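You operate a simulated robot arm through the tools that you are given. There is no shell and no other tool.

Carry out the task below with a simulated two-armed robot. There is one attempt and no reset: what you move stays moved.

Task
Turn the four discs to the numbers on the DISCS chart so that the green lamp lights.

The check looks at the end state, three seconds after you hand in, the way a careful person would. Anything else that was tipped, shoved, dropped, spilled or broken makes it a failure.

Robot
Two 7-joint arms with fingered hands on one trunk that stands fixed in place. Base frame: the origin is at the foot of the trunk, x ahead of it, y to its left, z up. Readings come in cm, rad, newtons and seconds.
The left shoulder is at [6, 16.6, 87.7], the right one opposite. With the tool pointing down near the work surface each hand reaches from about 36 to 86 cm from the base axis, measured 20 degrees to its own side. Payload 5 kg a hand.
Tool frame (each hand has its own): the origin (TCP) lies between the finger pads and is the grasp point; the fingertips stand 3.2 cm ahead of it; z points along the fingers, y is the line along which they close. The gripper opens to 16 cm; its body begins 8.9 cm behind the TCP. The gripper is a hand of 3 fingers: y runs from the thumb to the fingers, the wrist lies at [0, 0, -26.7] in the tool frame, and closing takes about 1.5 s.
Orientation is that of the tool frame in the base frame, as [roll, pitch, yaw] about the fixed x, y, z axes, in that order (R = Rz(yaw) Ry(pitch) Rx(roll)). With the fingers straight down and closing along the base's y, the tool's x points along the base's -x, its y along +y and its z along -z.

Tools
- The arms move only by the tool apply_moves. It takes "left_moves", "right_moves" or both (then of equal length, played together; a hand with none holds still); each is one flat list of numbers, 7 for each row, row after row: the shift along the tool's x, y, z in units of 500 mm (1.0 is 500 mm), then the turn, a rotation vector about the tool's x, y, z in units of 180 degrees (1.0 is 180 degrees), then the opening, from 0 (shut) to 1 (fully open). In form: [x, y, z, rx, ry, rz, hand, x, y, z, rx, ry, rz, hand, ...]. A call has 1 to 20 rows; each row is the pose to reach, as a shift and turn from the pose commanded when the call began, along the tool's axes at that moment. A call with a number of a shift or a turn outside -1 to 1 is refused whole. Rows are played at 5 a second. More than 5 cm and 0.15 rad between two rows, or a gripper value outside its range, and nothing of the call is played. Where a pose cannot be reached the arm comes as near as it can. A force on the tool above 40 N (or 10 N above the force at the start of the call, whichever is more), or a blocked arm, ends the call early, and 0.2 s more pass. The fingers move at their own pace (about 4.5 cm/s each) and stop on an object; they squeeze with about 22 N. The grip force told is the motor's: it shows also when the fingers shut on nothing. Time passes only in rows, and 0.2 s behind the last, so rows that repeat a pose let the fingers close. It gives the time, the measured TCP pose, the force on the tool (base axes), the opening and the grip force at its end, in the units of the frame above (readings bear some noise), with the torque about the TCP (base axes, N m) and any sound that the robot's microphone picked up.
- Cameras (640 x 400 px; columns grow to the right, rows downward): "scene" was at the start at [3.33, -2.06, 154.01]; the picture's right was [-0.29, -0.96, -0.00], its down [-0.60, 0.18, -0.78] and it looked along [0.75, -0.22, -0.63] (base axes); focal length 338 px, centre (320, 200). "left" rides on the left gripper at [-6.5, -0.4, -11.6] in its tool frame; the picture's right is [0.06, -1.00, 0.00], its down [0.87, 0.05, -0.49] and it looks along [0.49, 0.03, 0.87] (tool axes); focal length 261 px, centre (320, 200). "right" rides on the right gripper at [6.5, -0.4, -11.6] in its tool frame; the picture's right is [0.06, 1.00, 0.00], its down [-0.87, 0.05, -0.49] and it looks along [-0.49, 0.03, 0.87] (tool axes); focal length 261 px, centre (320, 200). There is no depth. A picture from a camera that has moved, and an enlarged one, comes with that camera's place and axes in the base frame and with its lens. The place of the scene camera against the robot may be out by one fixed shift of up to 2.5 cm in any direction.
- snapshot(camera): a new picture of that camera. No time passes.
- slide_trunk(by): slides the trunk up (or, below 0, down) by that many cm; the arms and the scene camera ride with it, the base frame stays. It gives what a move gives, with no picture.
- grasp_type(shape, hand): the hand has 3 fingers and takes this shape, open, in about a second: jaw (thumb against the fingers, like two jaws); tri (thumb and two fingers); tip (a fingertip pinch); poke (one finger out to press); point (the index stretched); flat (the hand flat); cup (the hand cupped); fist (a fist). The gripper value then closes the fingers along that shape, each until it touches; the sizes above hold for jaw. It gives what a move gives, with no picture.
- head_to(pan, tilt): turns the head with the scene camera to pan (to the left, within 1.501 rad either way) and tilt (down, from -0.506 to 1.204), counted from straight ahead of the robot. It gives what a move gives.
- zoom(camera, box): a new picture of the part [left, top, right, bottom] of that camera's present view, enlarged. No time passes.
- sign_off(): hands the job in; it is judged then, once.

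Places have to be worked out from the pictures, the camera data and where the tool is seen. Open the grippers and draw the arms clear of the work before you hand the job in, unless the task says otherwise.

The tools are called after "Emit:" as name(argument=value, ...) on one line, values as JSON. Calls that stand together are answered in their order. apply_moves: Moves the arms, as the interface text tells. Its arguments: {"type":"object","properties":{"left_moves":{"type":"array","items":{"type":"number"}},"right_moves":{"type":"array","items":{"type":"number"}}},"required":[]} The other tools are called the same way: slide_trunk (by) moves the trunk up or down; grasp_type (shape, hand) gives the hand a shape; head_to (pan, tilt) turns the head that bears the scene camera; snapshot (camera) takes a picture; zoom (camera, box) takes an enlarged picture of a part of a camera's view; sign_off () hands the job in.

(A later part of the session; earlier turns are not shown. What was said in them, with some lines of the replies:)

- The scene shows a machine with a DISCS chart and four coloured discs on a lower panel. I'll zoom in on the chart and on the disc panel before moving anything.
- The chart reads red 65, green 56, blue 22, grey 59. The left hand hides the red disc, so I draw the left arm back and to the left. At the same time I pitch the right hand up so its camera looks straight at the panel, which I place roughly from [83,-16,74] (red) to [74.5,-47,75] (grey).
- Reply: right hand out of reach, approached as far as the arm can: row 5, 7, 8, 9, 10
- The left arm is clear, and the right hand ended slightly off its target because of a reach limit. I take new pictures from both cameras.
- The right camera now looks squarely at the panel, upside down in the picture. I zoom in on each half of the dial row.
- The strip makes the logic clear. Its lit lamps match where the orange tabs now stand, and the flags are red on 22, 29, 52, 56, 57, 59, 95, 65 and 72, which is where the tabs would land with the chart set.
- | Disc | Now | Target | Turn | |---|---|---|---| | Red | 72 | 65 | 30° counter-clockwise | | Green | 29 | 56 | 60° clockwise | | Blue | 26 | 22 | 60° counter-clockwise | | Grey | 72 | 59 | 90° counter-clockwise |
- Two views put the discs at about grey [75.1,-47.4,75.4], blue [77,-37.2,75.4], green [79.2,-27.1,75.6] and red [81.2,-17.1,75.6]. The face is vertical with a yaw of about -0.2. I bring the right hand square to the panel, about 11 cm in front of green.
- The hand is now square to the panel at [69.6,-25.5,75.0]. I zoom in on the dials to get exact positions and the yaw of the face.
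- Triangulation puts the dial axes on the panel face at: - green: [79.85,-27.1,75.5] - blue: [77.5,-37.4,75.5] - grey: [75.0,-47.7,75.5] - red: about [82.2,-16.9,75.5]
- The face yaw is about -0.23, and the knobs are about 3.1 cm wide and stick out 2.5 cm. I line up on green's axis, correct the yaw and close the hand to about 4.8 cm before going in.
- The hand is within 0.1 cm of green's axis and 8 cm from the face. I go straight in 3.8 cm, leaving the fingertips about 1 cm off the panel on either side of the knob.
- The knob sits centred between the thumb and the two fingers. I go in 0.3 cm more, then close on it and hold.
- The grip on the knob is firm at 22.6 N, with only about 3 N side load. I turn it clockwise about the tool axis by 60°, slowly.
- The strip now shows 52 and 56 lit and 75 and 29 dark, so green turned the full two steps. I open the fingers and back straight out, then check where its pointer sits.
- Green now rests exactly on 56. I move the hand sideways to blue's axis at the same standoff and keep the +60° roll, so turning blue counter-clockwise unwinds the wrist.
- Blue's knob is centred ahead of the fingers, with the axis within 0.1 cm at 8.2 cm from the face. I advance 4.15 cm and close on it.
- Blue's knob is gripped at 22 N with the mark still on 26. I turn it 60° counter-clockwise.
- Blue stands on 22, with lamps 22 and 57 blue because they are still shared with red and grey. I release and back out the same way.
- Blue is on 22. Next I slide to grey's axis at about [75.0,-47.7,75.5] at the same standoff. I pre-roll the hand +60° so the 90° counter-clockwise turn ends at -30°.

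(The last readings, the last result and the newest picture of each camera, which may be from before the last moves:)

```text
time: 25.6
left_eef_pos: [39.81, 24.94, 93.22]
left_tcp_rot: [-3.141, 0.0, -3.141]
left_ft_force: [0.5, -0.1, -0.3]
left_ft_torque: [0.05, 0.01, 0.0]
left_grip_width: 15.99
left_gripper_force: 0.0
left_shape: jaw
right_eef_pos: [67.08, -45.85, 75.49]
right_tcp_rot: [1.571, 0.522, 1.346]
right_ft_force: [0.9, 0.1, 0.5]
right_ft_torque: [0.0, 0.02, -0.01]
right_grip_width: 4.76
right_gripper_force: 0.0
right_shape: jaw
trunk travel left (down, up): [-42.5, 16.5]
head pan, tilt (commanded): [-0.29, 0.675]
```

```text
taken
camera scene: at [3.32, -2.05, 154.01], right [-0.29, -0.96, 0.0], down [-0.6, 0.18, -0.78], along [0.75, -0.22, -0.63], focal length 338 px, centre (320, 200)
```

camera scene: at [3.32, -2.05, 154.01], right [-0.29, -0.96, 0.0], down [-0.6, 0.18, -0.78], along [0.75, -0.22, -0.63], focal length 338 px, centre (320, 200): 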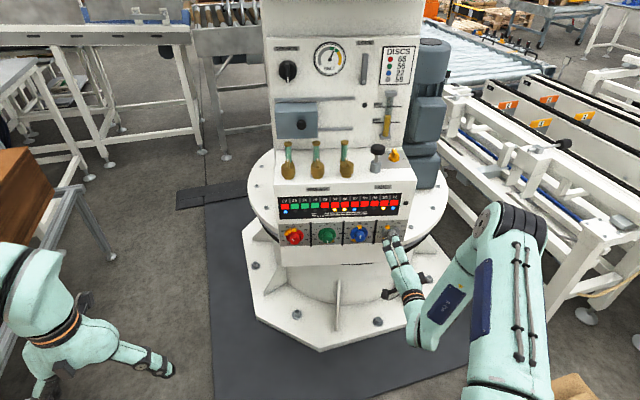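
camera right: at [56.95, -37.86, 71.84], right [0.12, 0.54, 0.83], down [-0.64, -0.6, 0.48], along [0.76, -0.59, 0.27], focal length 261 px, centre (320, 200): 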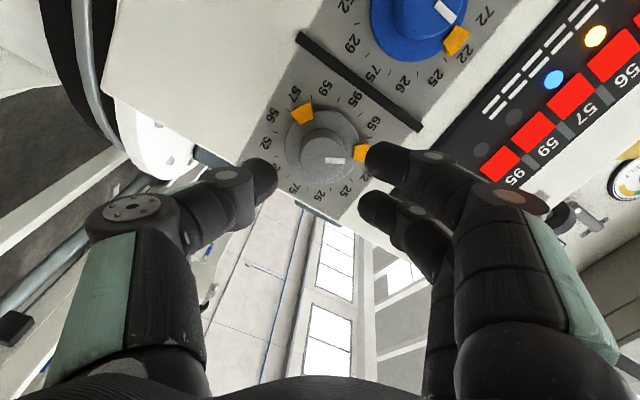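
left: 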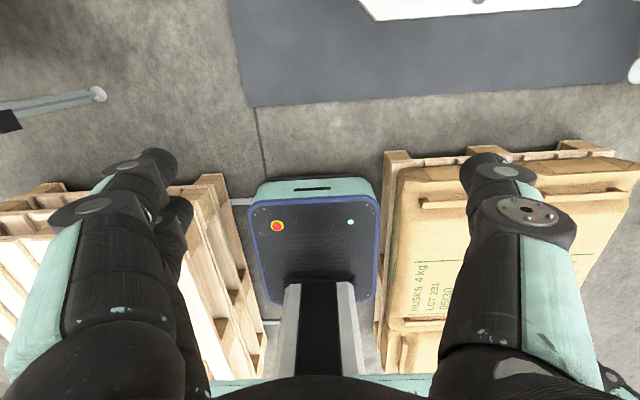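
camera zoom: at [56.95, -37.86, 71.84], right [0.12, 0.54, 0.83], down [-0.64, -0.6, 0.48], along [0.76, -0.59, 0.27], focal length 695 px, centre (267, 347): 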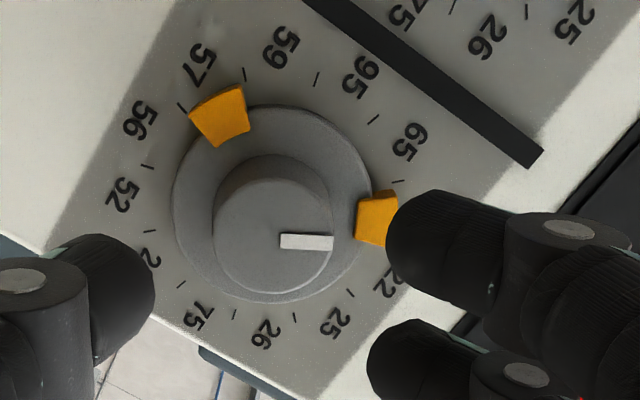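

Grey's knob is centred to within about 0.1 cm, so I nudge that much along the tool y. Then I advance 4.1 cm and close on it.

Emit:
apply_moves(right_moves=[0, 0.002, 0.0138, 0, 0, 0, 0.3, 0, 0.002, 0.0277, 0, 0, 0, 0.3, 0, 0.002, 0.0415, 0, 0, 0, 0.3, 0, 0.002, 0.0553, 0, 0, 0, 0.3, 0, 0.002, 0.0692, 0, 0, 0, 0.3, 0, 0.002, 0.0822, 0, 0, 0, 0.3, 0, 0.002, 0.0822, 0, 0, 0, 0.3, 0, 0.002, 0.0822, 0, 0, 0, 0.2, 0, 0.002, 0.0822, 0, 0, 0, 0.1, 0, 0.002, 0.0822, 0, 0, 0, 0, 0, 0.002, 0.0822, 0, 0, 0, 0, 0, 0.002, 0.0822, 0, 0, 0, 0, 0, 0.002, 0.0822, 0, 0, 0, 0])

Emit:
zoom(camera="right", box=[220, 70, 460, 230])

```text
time: 28.4
left_eef_pos: [39.76, 24.83, 93.15]
left_tcp_rot: [-3.14, 0.001, 3.14]
left_ft_force: [0.3, -0.3, 0.5]
left_ft_torque: [0.0, -0.02, 0.03]
left_grip_width: 16.01
left_gripper_force: 0.0
left_shape: jaw
right_eef_pos: [71.26, -46.94, 75.35]
right_tcp_rot: [1.572, 0.523, 1.344]
right_ft_force: [3.2, -1.7, 0.3]
right_ft_torque: [-0.05, 0.0, -0.02]
right_grip_width: 2.19
right_gripper_force: 22.2
right_shape: jaw
trunk travel left (down, up): [-42.5, 16.5]
head pan, tilt (commanded): [-0.29, 0.675]
```

```text
2.50 times, centred on (340, 150) of right
camera zoom: at [61.06, -38.86, 71.8], right [0.12, 0.54, 0.83], down [-0.64, -0.6, 0.48], along [0.76, -0.59, 0.27], focal length 652 px, centre (270, 325)
```

zoom: 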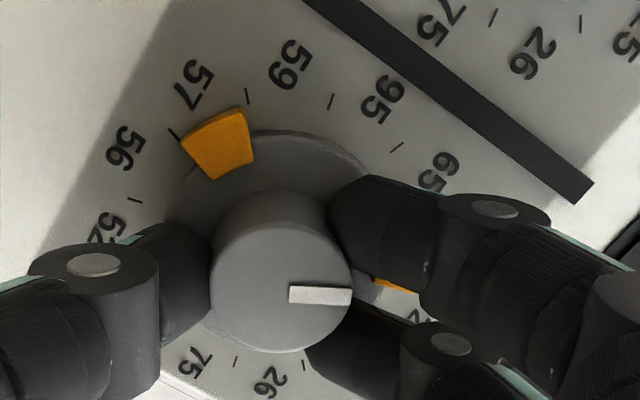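

Grey is gripped at 22 N with low side force. I turn it 90° counter-clockwise over 19 rows.

Emit:
apply_moves(right_moves=[0, 0, 0, 0, 0, -0.0263, 0, 0, 0, 0, 0, 0, -0.0526, 0, 0, 0, 0, 0, 0, -0.0789, 0, 0, 0, 0, 0, 0, -0.1053, 0, 0, 0, 0, 0, 0, -0.1316, 0, 0, 0, 0, 0, 0, -0.1579, 0, 0, 0, 0, 0, 0, -0.1842, 0, 0, 0, 0, 0, 0, -0.2105, 0, 0, 0, 0, 0, 0, -0.2368, 0, 0, 0, 0, 0, 0, -0.2632, 0, 0, 0, 0, 0, 0, -0.2895, 0, 0, 0, 0, 0, 0, -0.3158, 0, 0, 0, 0, 0, 0, -0.3421, 0, 0, 0, 0, 0, 0, -0.3684, 0, 0, 0, 0, 0, 0, -0.3947, 0, 0, 0, 0, 0, 0, -0.4211, 0, 0, 0, 0, 0, 0, -0.4474, 0, 0, 0, 0, 0, 0, -0.4737, 0, 0, 0, 0, 0, 0, -0.5, 0, 0, 0, 0, 0, 0, -0.5, 0])

Emit:
snapshot(camera="right")

Emit:
zoom(camera="scene", box=[260, 180, 420, 280])

```text
time: 32.6
left_eef_pos: [39.68, 25.1, 93.14]
left_tcp_rot: [-3.141, 0.0, 3.141]
left_ft_force: [0.9, -0.5, 0.1]
left_ft_torque: [-0.03, -0.01, 0.01]
left_grip_width: 15.99
left_gripper_force: 0.0
left_shape: jaw
right_eef_pos: [70.96, -46.54, 75.61]
right_tcp_rot: [-1.566, 1.046, -1.79]
right_ft_force: [14.2, 1.4, 22.1]
right_ft_torque: [-0.08, -0.43, 0.03]
right_grip_width: 2.01
right_gripper_force: 22.0
right_shape: jaw
trunk travel left (down, up): [-42.5, 16.5]
head pan, tilt (commanded): [-0.29, 0.675]
```

```text
taken
camera right: at [58.96, -47.5, 70.11], right [0.19, 0.81, -0.55], down [-0.37, 0.58, 0.72], along [0.91, 0.07, 0.41], focal length 261 px, centre (320, 200)
```

right: 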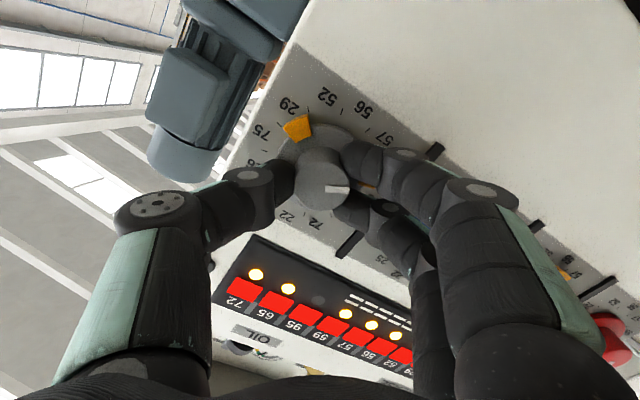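

```text
4.00 times, centred on (340, 230) of scene
camera zoom: at [3.24, -1.91, 154.02], right [-0.29, -0.96, 0.0], down [-0.6, 0.18, -0.78], along [0.75, -0.22, -0.63], focal length 1351 px, centre (240, 80)
```

zoom: 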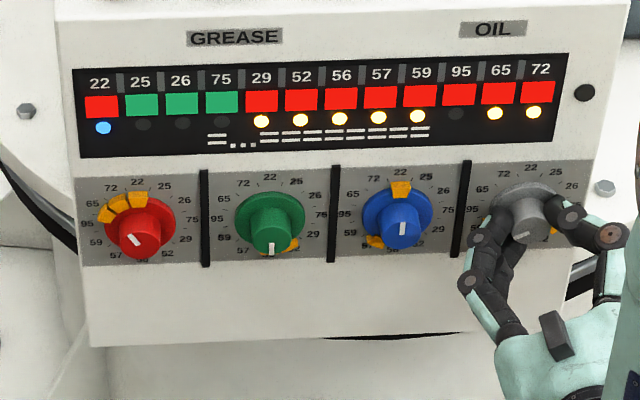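

Grey's tabs now light 59 and 29, so it reached 59. The side force rose to about 26 N, probably from a small offset between the grip and the axis. I release gently while holding still, then read the force before backing out.

Emit:
apply_moves(right_moves=[0, 0, 0, 0, 0, 0, 0.15, 0, 0, 0, 0, 0, 0, 0.25, 0, 0, 0, 0, 0, 0, 0.3, 0, 0, 0, 0, 0, 0, 0.3])

Emit:
snapshot(camera="scene")

Emit:
zoom(camera="right", box=[220, 70, 460, 230])

```text
time: 33.6
left_eef_pos: [39.7, 24.85, 93.13]
left_tcp_rot: [3.141, 0.0, -3.141]
left_ft_force: [-0.1, 0.9, -0.1]
left_ft_torque: [0.0, -0.02, 0.02]
left_grip_width: 16.01
left_gripper_force: 0.1
left_shape: jaw
right_eef_pos: [71.0, -46.83, 75.41]
right_tcp_rot: [-1.573, 1.047, -1.799]
right_ft_force: [0.0, 0.6, -0.4]
right_ft_torque: [-0.01, 0.01, 0.0]
right_grip_width: 4.75
right_gripper_force: 0.0
right_shape: jaw
trunk travel left (down, up): [-42.5, 16.5]
head pan, tilt (commanded): [-0.29, 0.675]
```

```text
taken
camera scene: at [3.32, -2.06, 154.0], right [-0.29, -0.96, 0.0], down [-0.6, 0.18, -0.78], along [0.75, -0.22, -0.63], focal length 338 px, centre (320, 200)
```

scene: 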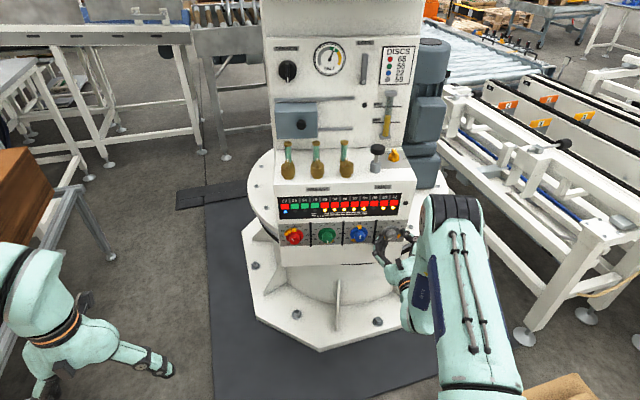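

```text
2.50 times, centred on (340, 150) of right
camera zoom: at [58.82, -47.68, 69.91], right [0.19, 0.81, -0.55], down [-0.37, 0.58, 0.73], along [0.91, 0.07, 0.41], focal length 652 px, centre (270, 325)
```

zoom: 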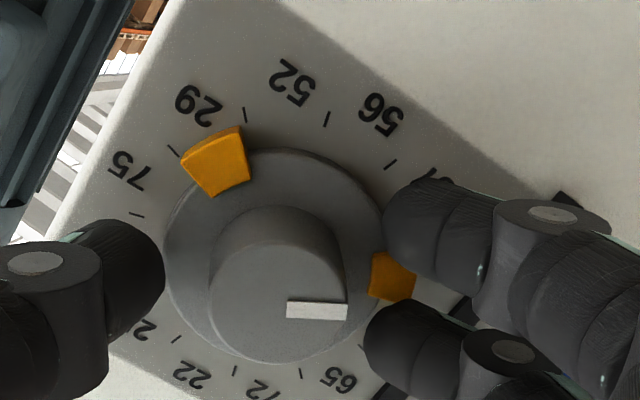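

The force fell to zero on release. I back out straight and check grey.

Emit:
apply_moves(right_moves=[0, 0, -0.02, 0, 0, 0, 0.3, 0, 0, -0.04, 0, 0, 0, 0.3, 0, 0, -0.06, 0, 0, 0, 0.3, 0, 0, -0.0822, 0, 0, 0, 0.3, 0, 0, -0.0822, 0, 0, 0, 0.3])

Emit:
zoom(camera="right", box=[220, 60, 460, 220])

Emit:
zoom(camera="scene", box=[260, 180, 420, 280])

```text
time: 34.8
left_eef_pos: [39.76, 24.91, 93.13]
left_tcp_rot: [-3.141, 0.001, 3.14]
left_ft_force: [-0.6, 1.1, 0.1]
left_ft_torque: [-0.02, 0.02, -0.01]
left_grip_width: 15.98
left_gripper_force: 0.1
left_shape: jaw
right_eef_pos: [66.93, -45.85, 75.42]
right_tcp_rot: [-1.571, 1.046, -1.799]
right_ft_force: [1.3, -0.1, -0.6]
right_ft_torque: [-0.03, 0.01, 0.0]
right_grip_width: 4.76
right_gripper_force: 0.0
right_shape: jaw
trunk travel left (down, up): [-42.5, 16.5]
head pan, tilt (commanded): [-0.29, 0.675]
```

```text
2.50 times, centred on (340, 140) of right
camera zoom: at [54.85, -46.71, 69.92], right [0.19, 0.81, -0.55], down [-0.37, 0.58, 0.73], along [0.91, 0.07, 0.41], focal length 652 px, centre (270, 350)
```

zoom: 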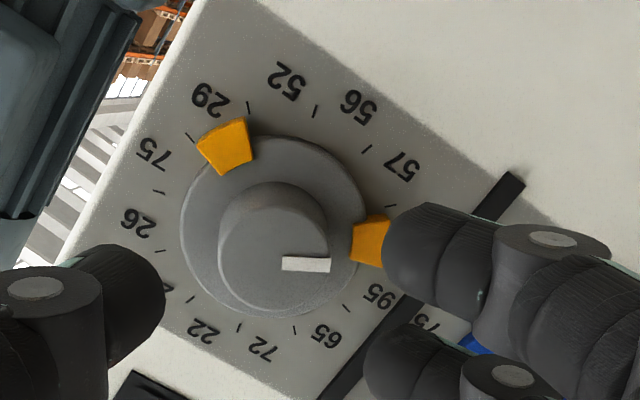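

```text
4.00 times, centred on (340, 230) of scene
camera zoom: at [3.33, -2.06, 154.01], right [-0.29, -0.96, 0.0], down [-0.6, 0.18, -0.78], along [0.75, -0.22, -0.63], focal length 1351 px, centre (240, 80)
```

zoom: 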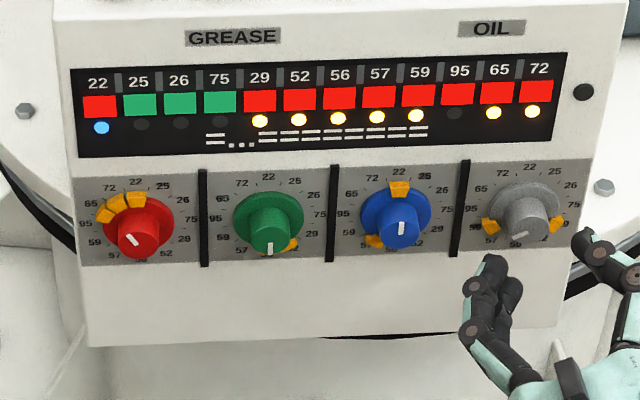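

Grey is centred on 59 with its second tab on 29. Only red is left, 72 to 65. I move along the panel at the same standoff to red's expected axis at [82.3,-16.8,75.5] and bring the roll back to zero.

Emit:
apply_moves(right_moves=[-0.0318, 0.055, 0.0004, 0, 0, 0.0167, 0.3, -0.0637, 0.11, 0.0007, 0, 0, 0.0333, 0.3, -0.0955, 0.1651, 0.0011, 0, 0, 0.05, 0.3, -0.1274, 0.2201, 0.0014, 0, 0, 0.0667, 0.3, -0.1592, 0.2751, 0.0018, 0, 0, 0.0833, 0.3, -0.191, 0.3301, 0.0022, 0, 0, 0.1, 0.3, -0.2229, 0.3851, 0.0025, 0, 0, 0.1167, 0.3, -0.2547, 0.4402, 0.0029, 0, 0, 0.1333, 0.3, -0.2866, 0.4952, 0.0032, 0, 0, 0.15, 0.3, -0.3184, 0.5502, 0.0036, 0, 0, 0.1667, 0.3, -0.3184, 0.5502, 0.0036, 0, 0, 0.1667, 0.3])

Emit:
snapshot(camera="right")

Emit:
zoom(camera="right", box=[240, 70, 440, 220])

Emit:
snapshot(camera="scene")

```text
time: 37.2
left_eef_pos: [39.82, 24.94, 93.14]
left_tcp_rot: [3.141, 0.0, 3.142]
left_ft_force: [-0.1, 0.3, 0.1]
left_ft_torque: [-0.03, 0.02, 0.02]
left_grip_width: 15.97
left_gripper_force: 0.1
left_shape: jaw
right_eef_pos: [74.2, -15.06, 75.31]
right_tcp_rot: [-1.075, 1.57, -1.3]
right_ft_force: [-0.4, 0.7, -0.2]
right_ft_torque: [0.0, 0.0, -0.01]
right_grip_width: 4.79
right_gripper_force: 0.1
right_shape: jaw
trunk travel left (down, up): [-42.5, 16.5]
head pan, tilt (commanded): [-0.29, 0.675]
```

```text
taken
camera right: at [62.75, -12.71, 68.77], right [0.22, 0.97, -0.06], down [-0.47, 0.16, 0.87], along [0.86, -0.17, 0.49], focal length 261 px, centre (320, 200)
```

right: 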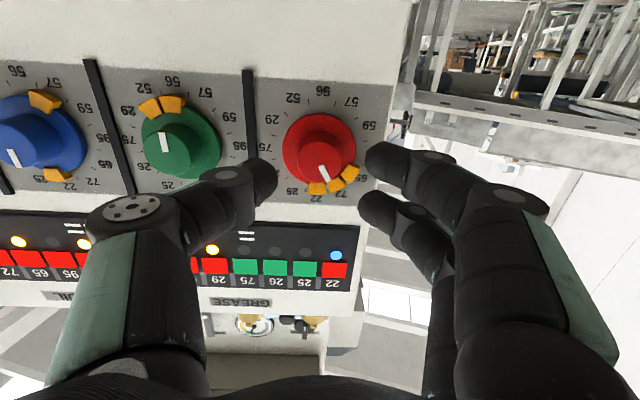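

```text
2.67 times, centred on (340, 145) of right
camera zoom: at [62.75, -12.71, 68.77], right [0.22, 0.97, -0.06], down [-0.47, 0.16, 0.87], along [0.86, -0.17, 0.49], focal length 695 px, centre (267, 347)
```

zoom: 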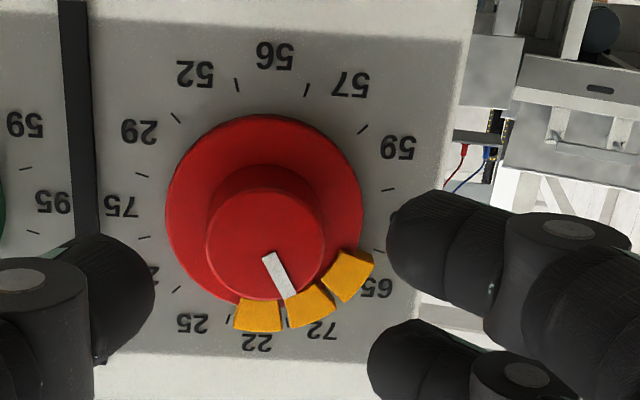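

```text
taken
camera scene: at [3.33, -2.05, 154.01], right [-0.29, -0.96, 0.0], down [-0.6, 0.18, -0.78], along [0.75, -0.22, -0.63], focal length 338 px, centre (320, 200)
```

scene: 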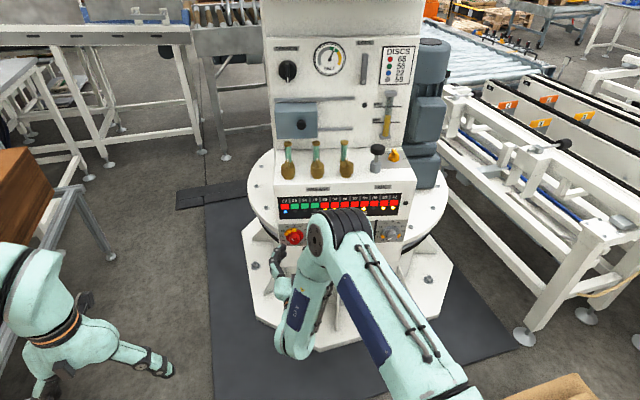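

Red's knob is centred, with the hand about 0.1 cm low at 8.25 cm from the face. I raise it 0.1 cm, advance 4.2 cm and close.

Emit:
apply_moves(right_moves=[-0.002, 0, 0.014, 0, 0, 0, 0.3, -0.002, 0, 0.028, 0, 0, 0, 0.3, -0.002, 0, 0.042, 0, 0, 0, 0.3, -0.002, 0, 0.056, 0, 0, 0, 0.3, -0.002, 0, 0.07, 0, 0, 0, 0.3, -0.002, 0, 0.084, 0, 0, 0, 0.3, -0.002, 0, 0.084, 0, 0, 0, 0.3, -0.002, 0, 0.084, 0, 0, 0, 0.2, -0.002, 0, 0.084, 0, 0, 0, 0.1, -0.002, 0, 0.084, 0, 0, 0, 0, -0.002, 0, 0.084, 0, 0, 0, 0, -0.002, 0, 0.084, 0, 0, 0, 0, -0.002, 0, 0.084, 0, 0, 0, 0])

Emit:
zoom(camera="right", box=[220, 70, 460, 230])

```text
time: 40.0
left_eef_pos: [39.77, 24.8, 93.15]
left_tcp_rot: [-3.14, -0.001, 3.14]
left_ft_force: [-0.9, 0.1, 0.6]
left_ft_torque: [0.01, 0.06, 0.02]
left_grip_width: 15.97
left_gripper_force: 0.1
left_shape: jaw
right_eef_pos: [78.46, -15.92, 75.64]
right_tcp_rot: [2.481, 1.571, 2.255]
right_ft_force: [1.8, -5.1, -0.3]
right_ft_torque: [-0.01, 0.01, -0.14]
right_grip_width: 2.13
right_gripper_force: 21.7
right_shape: jaw
trunk travel left (down, up): [-42.5, 16.5]
head pan, tilt (commanded): [-0.29, 0.675]
```

```text
2.50 times, centred on (340, 150) of right
camera zoom: at [67.04, -13.62, 69.1], right [0.22, 0.97, -0.06], down [-0.47, 0.16, 0.87], along [0.86, -0.17, 0.49], focal length 652 px, centre (270, 325)
```

zoom: 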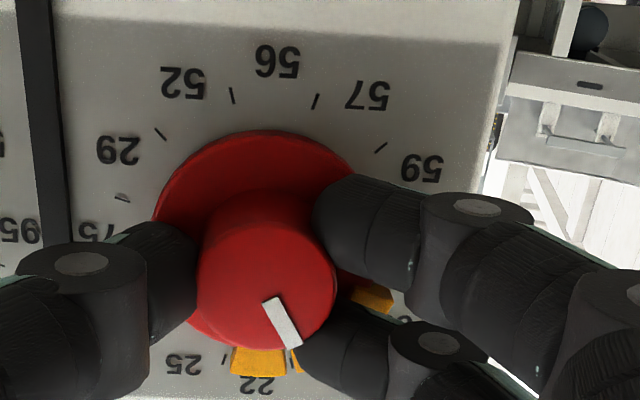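

Red is gripped at 21.7 N with the mark still on 72. I turn it 30° counter-clockwise.

Emit:
apply_moves(right_moves=[0, 0, 0, 0, 0, -0.0208, 0, 0, 0, 0, 0, 0, -0.0417, 0, 0, 0, 0, 0, 0, -0.0625, 0, 0, 0, 0, 0, 0, -0.0833, 0, 0, 0, 0, 0, 0, -0.1042, 0, 0, 0, 0, 0, 0, -0.125, 0, 0, 0, 0, 0, 0, -0.1458, 0, 0, 0, 0, 0, 0, -0.1667, 0, 0, 0, 0, 0, 0, -0.1667, 0])

Emit:
snapshot(camera="right")

Emit:
zoom(camera="scene", box=[260, 180, 420, 280])

```text
time: 42.0
left_eef_pos: [39.68, 24.89, 93.21]
left_tcp_rot: [-3.141, 0.001, -3.14]
left_ft_force: [-0.1, 0.2, -0.2]
left_ft_torque: [0.03, 0.0, 0.02]
left_grip_width: 15.98
left_gripper_force: 0.1
left_shape: jaw
right_eef_pos: [78.49, -15.99, 75.57]
right_tcp_rot: [-1.57, 1.045, -1.797]
right_ft_force: [6.5, -7.6, 2.3]
right_ft_torque: [0.02, 0.01, -0.08]
right_grip_width: 2.11
right_gripper_force: 22.1
right_shape: jaw
trunk travel left (down, up): [-42.5, 16.5]
head pan, tilt (commanded): [-0.29, 0.675]
```

```text
taken
camera right: at [66.3, -16.71, 70.11], right [0.19, 0.81, -0.55], down [-0.37, 0.58, 0.73], along [0.91, 0.07, 0.41], focal length 261 px, centre (320, 200)
```

right: 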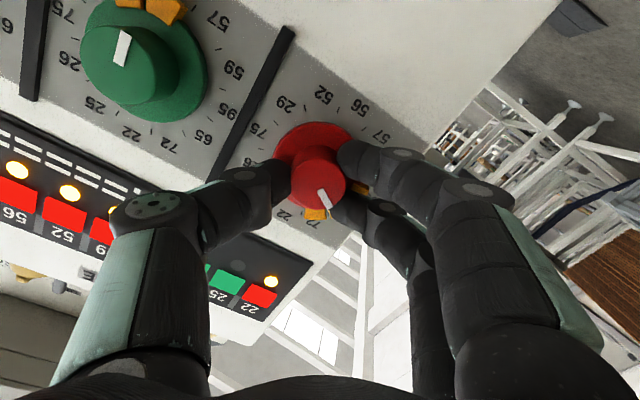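

```text
4.00 times, centred on (340, 230) of scene
camera zoom: at [3.37, -2.1, 154.0], right [-0.29, -0.96, 0.0], down [-0.6, 0.18, -0.78], along [0.75, -0.22, -0.63], focal length 1351 px, centre (240, 80)
```

zoom: 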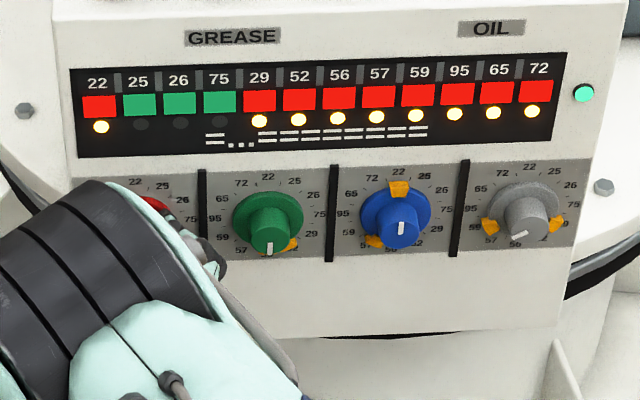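

The green lamp beside the strip has lit and every red flag has a yellow lamp. The elbow has swung to the other side of the hand, so I release first and back out straight and slowly.

Emit:
apply_moves(right_moves=[0, 0, 0, 0, 0, 0, 0.15, 0, 0, 0, 0, 0, 0, 0.25, 0, 0, 0, 0, 0, 0, 0.3, 0, 0, 0, 0, 0, 0, 0.3, 0, 0, -0.02, 0, 0, 0, 0.3, 0, 0, -0.04, 0, 0, 0, 0.3, 0, 0, -0.06, 0, 0, 0, 0.3, 0, 0, -0.084, 0, 0, 0, 0.3, 0, 0, -0.1, 0, 0, 0, 0.3, 0, 0, -0.12, 0, 0, 0, 0.3])

Emit:
snapshot(camera="right")

Emit:
zoom(camera="right", box=[220, 60, 460, 220])

Emit:
snapshot(camera="scene")

```text
time: 44.2
left_eef_pos: [39.7, 24.91, 93.2]
left_tcp_rot: [-3.141, -0.001, -3.14]
left_ft_force: [-0.6, -0.7, -0.1]
left_ft_torque: [0.01, -0.02, -0.01]
left_grip_width: 15.96
left_gripper_force: 0.0
left_shape: jaw
right_eef_pos: [72.52, -14.39, 75.47]
right_tcp_rot: [-1.569, 1.047, -1.795]
right_ft_force: [0.3, 0.0, 0.1]
right_ft_torque: [0.02, 0.02, 0.0]
right_grip_width: 4.76
right_gripper_force: 0.1
right_shape: jaw
trunk travel left (down, up): [-42.5, 16.5]
head pan, tilt (commanded): [-0.29, 0.675]
```

```text
taken
camera right: at [60.44, -15.4, 70.07], right [0.19, 0.81, -0.55], down [-0.37, 0.58, 0.72], along [0.91, 0.07, 0.41], focal length 261 px, centre (320, 200)
```

right: 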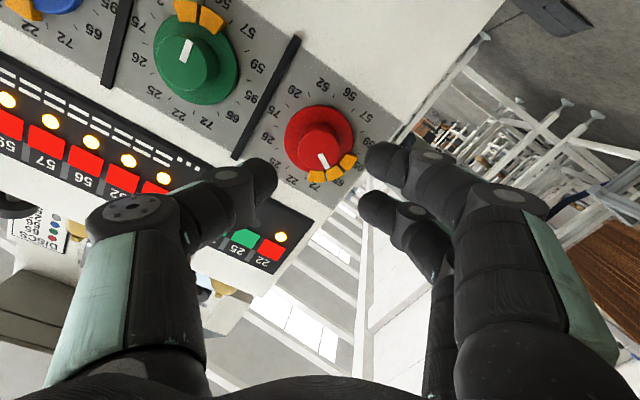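

```text
2.50 times, centred on (340, 140) of right
camera zoom: at [60.44, -15.4, 70.07], right [0.19, 0.81, -0.55], down [-0.37, 0.58, 0.72], along [0.91, 0.07, 0.41], focal length 652 px, centre (270, 350)
```

zoom: 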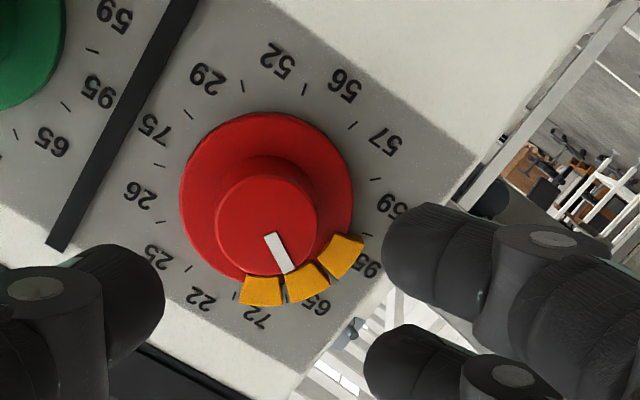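

```text
taken
camera scene: at [3.32, -2.04, 154.01], right [-0.29, -0.96, 0.0], down [-0.6, 0.18, -0.78], along [0.75, -0.22, -0.63], focal length 338 px, centre (320, 200)
```

scene: 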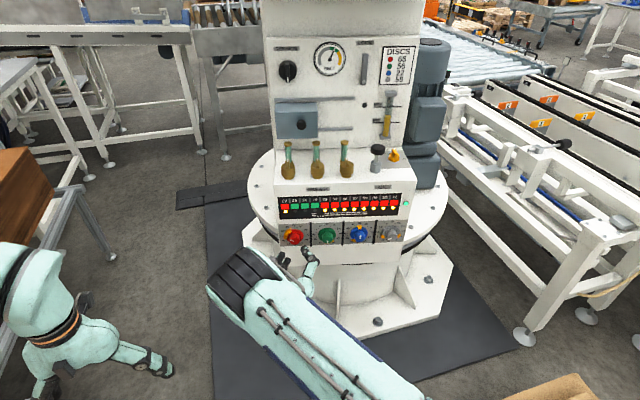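

Red's mark sits on 65 with tabs on 95, 65 and 72, and the green lamp stays lit. I draw the right hand further back, unwind the roll, move off to the right, then open the hand fully.

Emit:
apply_moves(right_moves=[0, 0, -0.04, 0, 0, 0.0278, 0.3, 0, 0, -0.08, 0, 0, 0.0556, 0.3, 0, 0, -0.12, 0, 0, 0.0833, 0.3, 0.0228, -0.0562, -0.1288, 0, 0, 0.0972, 0.4, 0.0455, -0.1124, -0.1377, 0, 0, 0.1111, 0.5, 0.0683, -0.1686, -0.1465, 0, 0, 0.125, 0.6, 0.0911, -0.2248, -0.1553, 0, 0, 0.1389, 0.8, 0.1138, -0.281, -0.1642, 0, 0, 0.1528, 1, 0.1366, -0.3372, -0.173, 0, 0, 0.1667, 1, 0.1366, -0.3372, -0.173, 0, 0, 0.1667, 1, 0.1366, -0.3372, -0.173, 0, 0, 0.1667, 1, 0.1366, -0.3372, -0.173, 0, 0, 0.1667, 1])

Emit:
snapshot(camera="scene")

Emit:
snapshot(camera="right")

Emit:
zoom(camera="scene", box=[260, 180, 420, 280])

```text
time: 46.8
left_eef_pos: [39.67, 24.87, 93.17]
left_tcp_rot: [-3.141, 0.001, -3.14]
left_ft_force: [-0.5, -1.0, -0.8]
left_ft_torque: [0.02, 0.03, 0.02]
left_grip_width: 15.98
left_gripper_force: 0.1
left_shape: jaw
right_eef_pos: [60.12, -30.04, 78.11]
right_tcp_rot: [2.141, 1.569, 1.916]
right_ft_force: [0.2, 0.4, -0.3]
right_ft_torque: [0.0, 0.0, -0.01]
right_grip_width: 15.99
right_gripper_force: 0.0
right_shape: jaw
trunk travel left (down, up): [-42.5, 16.5]
head pan, tilt (commanded): [-0.29, 0.675]
```

```text
taken
camera scene: at [3.33, -2.06, 154.01], right [-0.29, -0.96, 0.0], down [-0.6, 0.18, -0.78], along [0.75, -0.22, -0.63], focal length 338 px, centre (320, 200)
```

scene: 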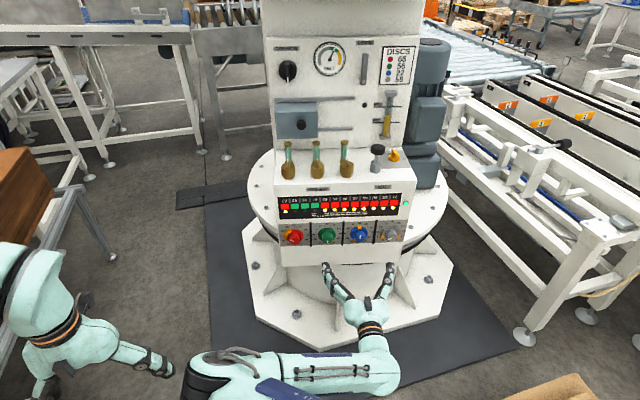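

```text
taken
camera right: at [48.63, -27.82, 71.66], right [0.22, 0.97, -0.06], down [-0.47, 0.16, 0.87], along [0.86, -0.17, 0.49], focal length 261 px, centre (320, 200)
```

right: 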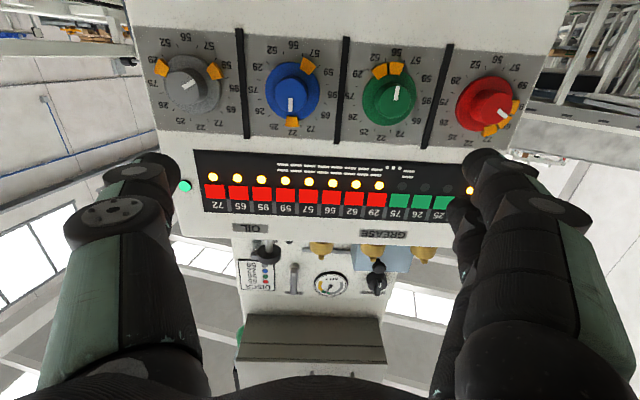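

```text
4.00 times, centred on (340, 230) of scene
camera zoom: at [3.33, -2.06, 154.01], right [-0.29, -0.96, 0.0], down [-0.6, 0.18, -0.78], along [0.75, -0.22, -0.63], focal length 1351 px, centre (240, 80)
```

zoom: 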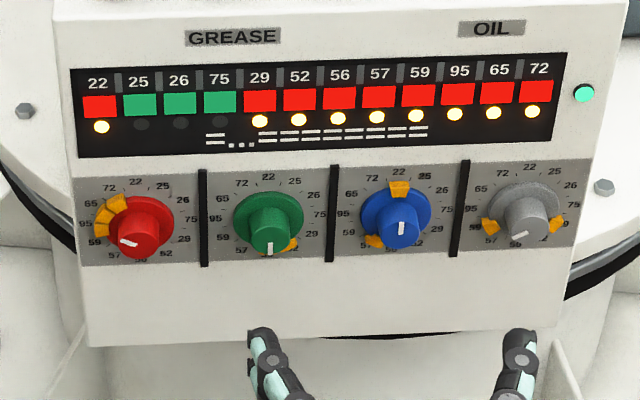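

The green lamp is steady and both hands are open and clear of the panel. I take one closer look at all four pointers before handing in.

Emit:
zoom(camera="right", box=[130, 20, 345, 150])

Emit:
zoom(camera="right", box=[335, 30, 550, 160])

```text
2.98 times, centred on (238, 85) of right
camera zoom: at [48.63, -27.82, 71.66], right [0.22, 0.97, -0.06], down [-0.47, 0.16, 0.87], along [0.86, -0.17, 0.49], focal length 776 px, centre (566, 542)
```

zoom: 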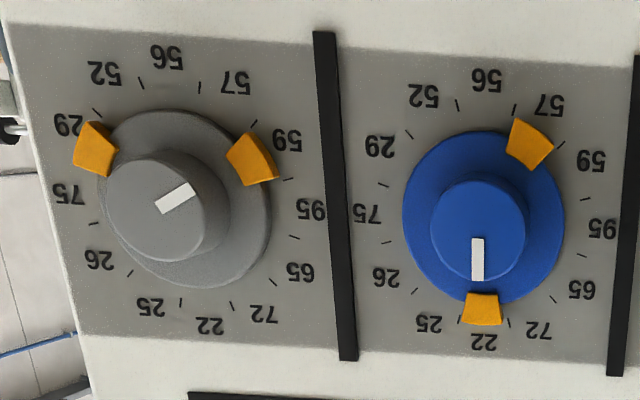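

```text
2.98 times, centred on (442, 95) of right
camera zoom: at [48.63, -27.82, 71.66], right [0.22, 0.97, -0.06], down [-0.47, 0.16, 0.87], along [0.86, -0.17, 0.49], focal length 776 px, centre (-45, 513)
```

zoom: 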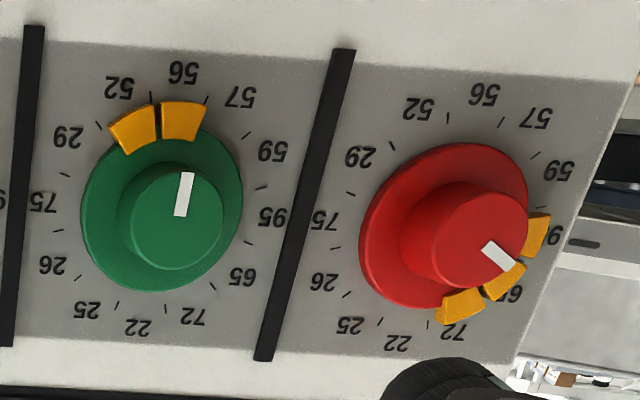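

All four pointers match the chart: red 65, green 56, blue 22 and grey 59. The green lamp is lit, nothing else has moved, and both open hands are clear, so I hand in.

Emit:
sign_off()

```text
The job is handed in.
```

The four discs are on the chart's numbers and the green lamp is lit; I've handed the job in.

| Disc | Was on | Now on |
|---|---|---|
| Red | 72 | 65 |
| Green | 29 | 56 |
| Blue | 26 | 22 |
| Grey | 72 | 59 |

All four pointers matched in the last close-up pictures. The side force on the hand rose to about 26 N while turning grey, but it dropped to zero on release and grey settled on 59.

I saw nothing else moved or knocked in the pictures. Both hands were open and drawn clear of the panel when I handed in.
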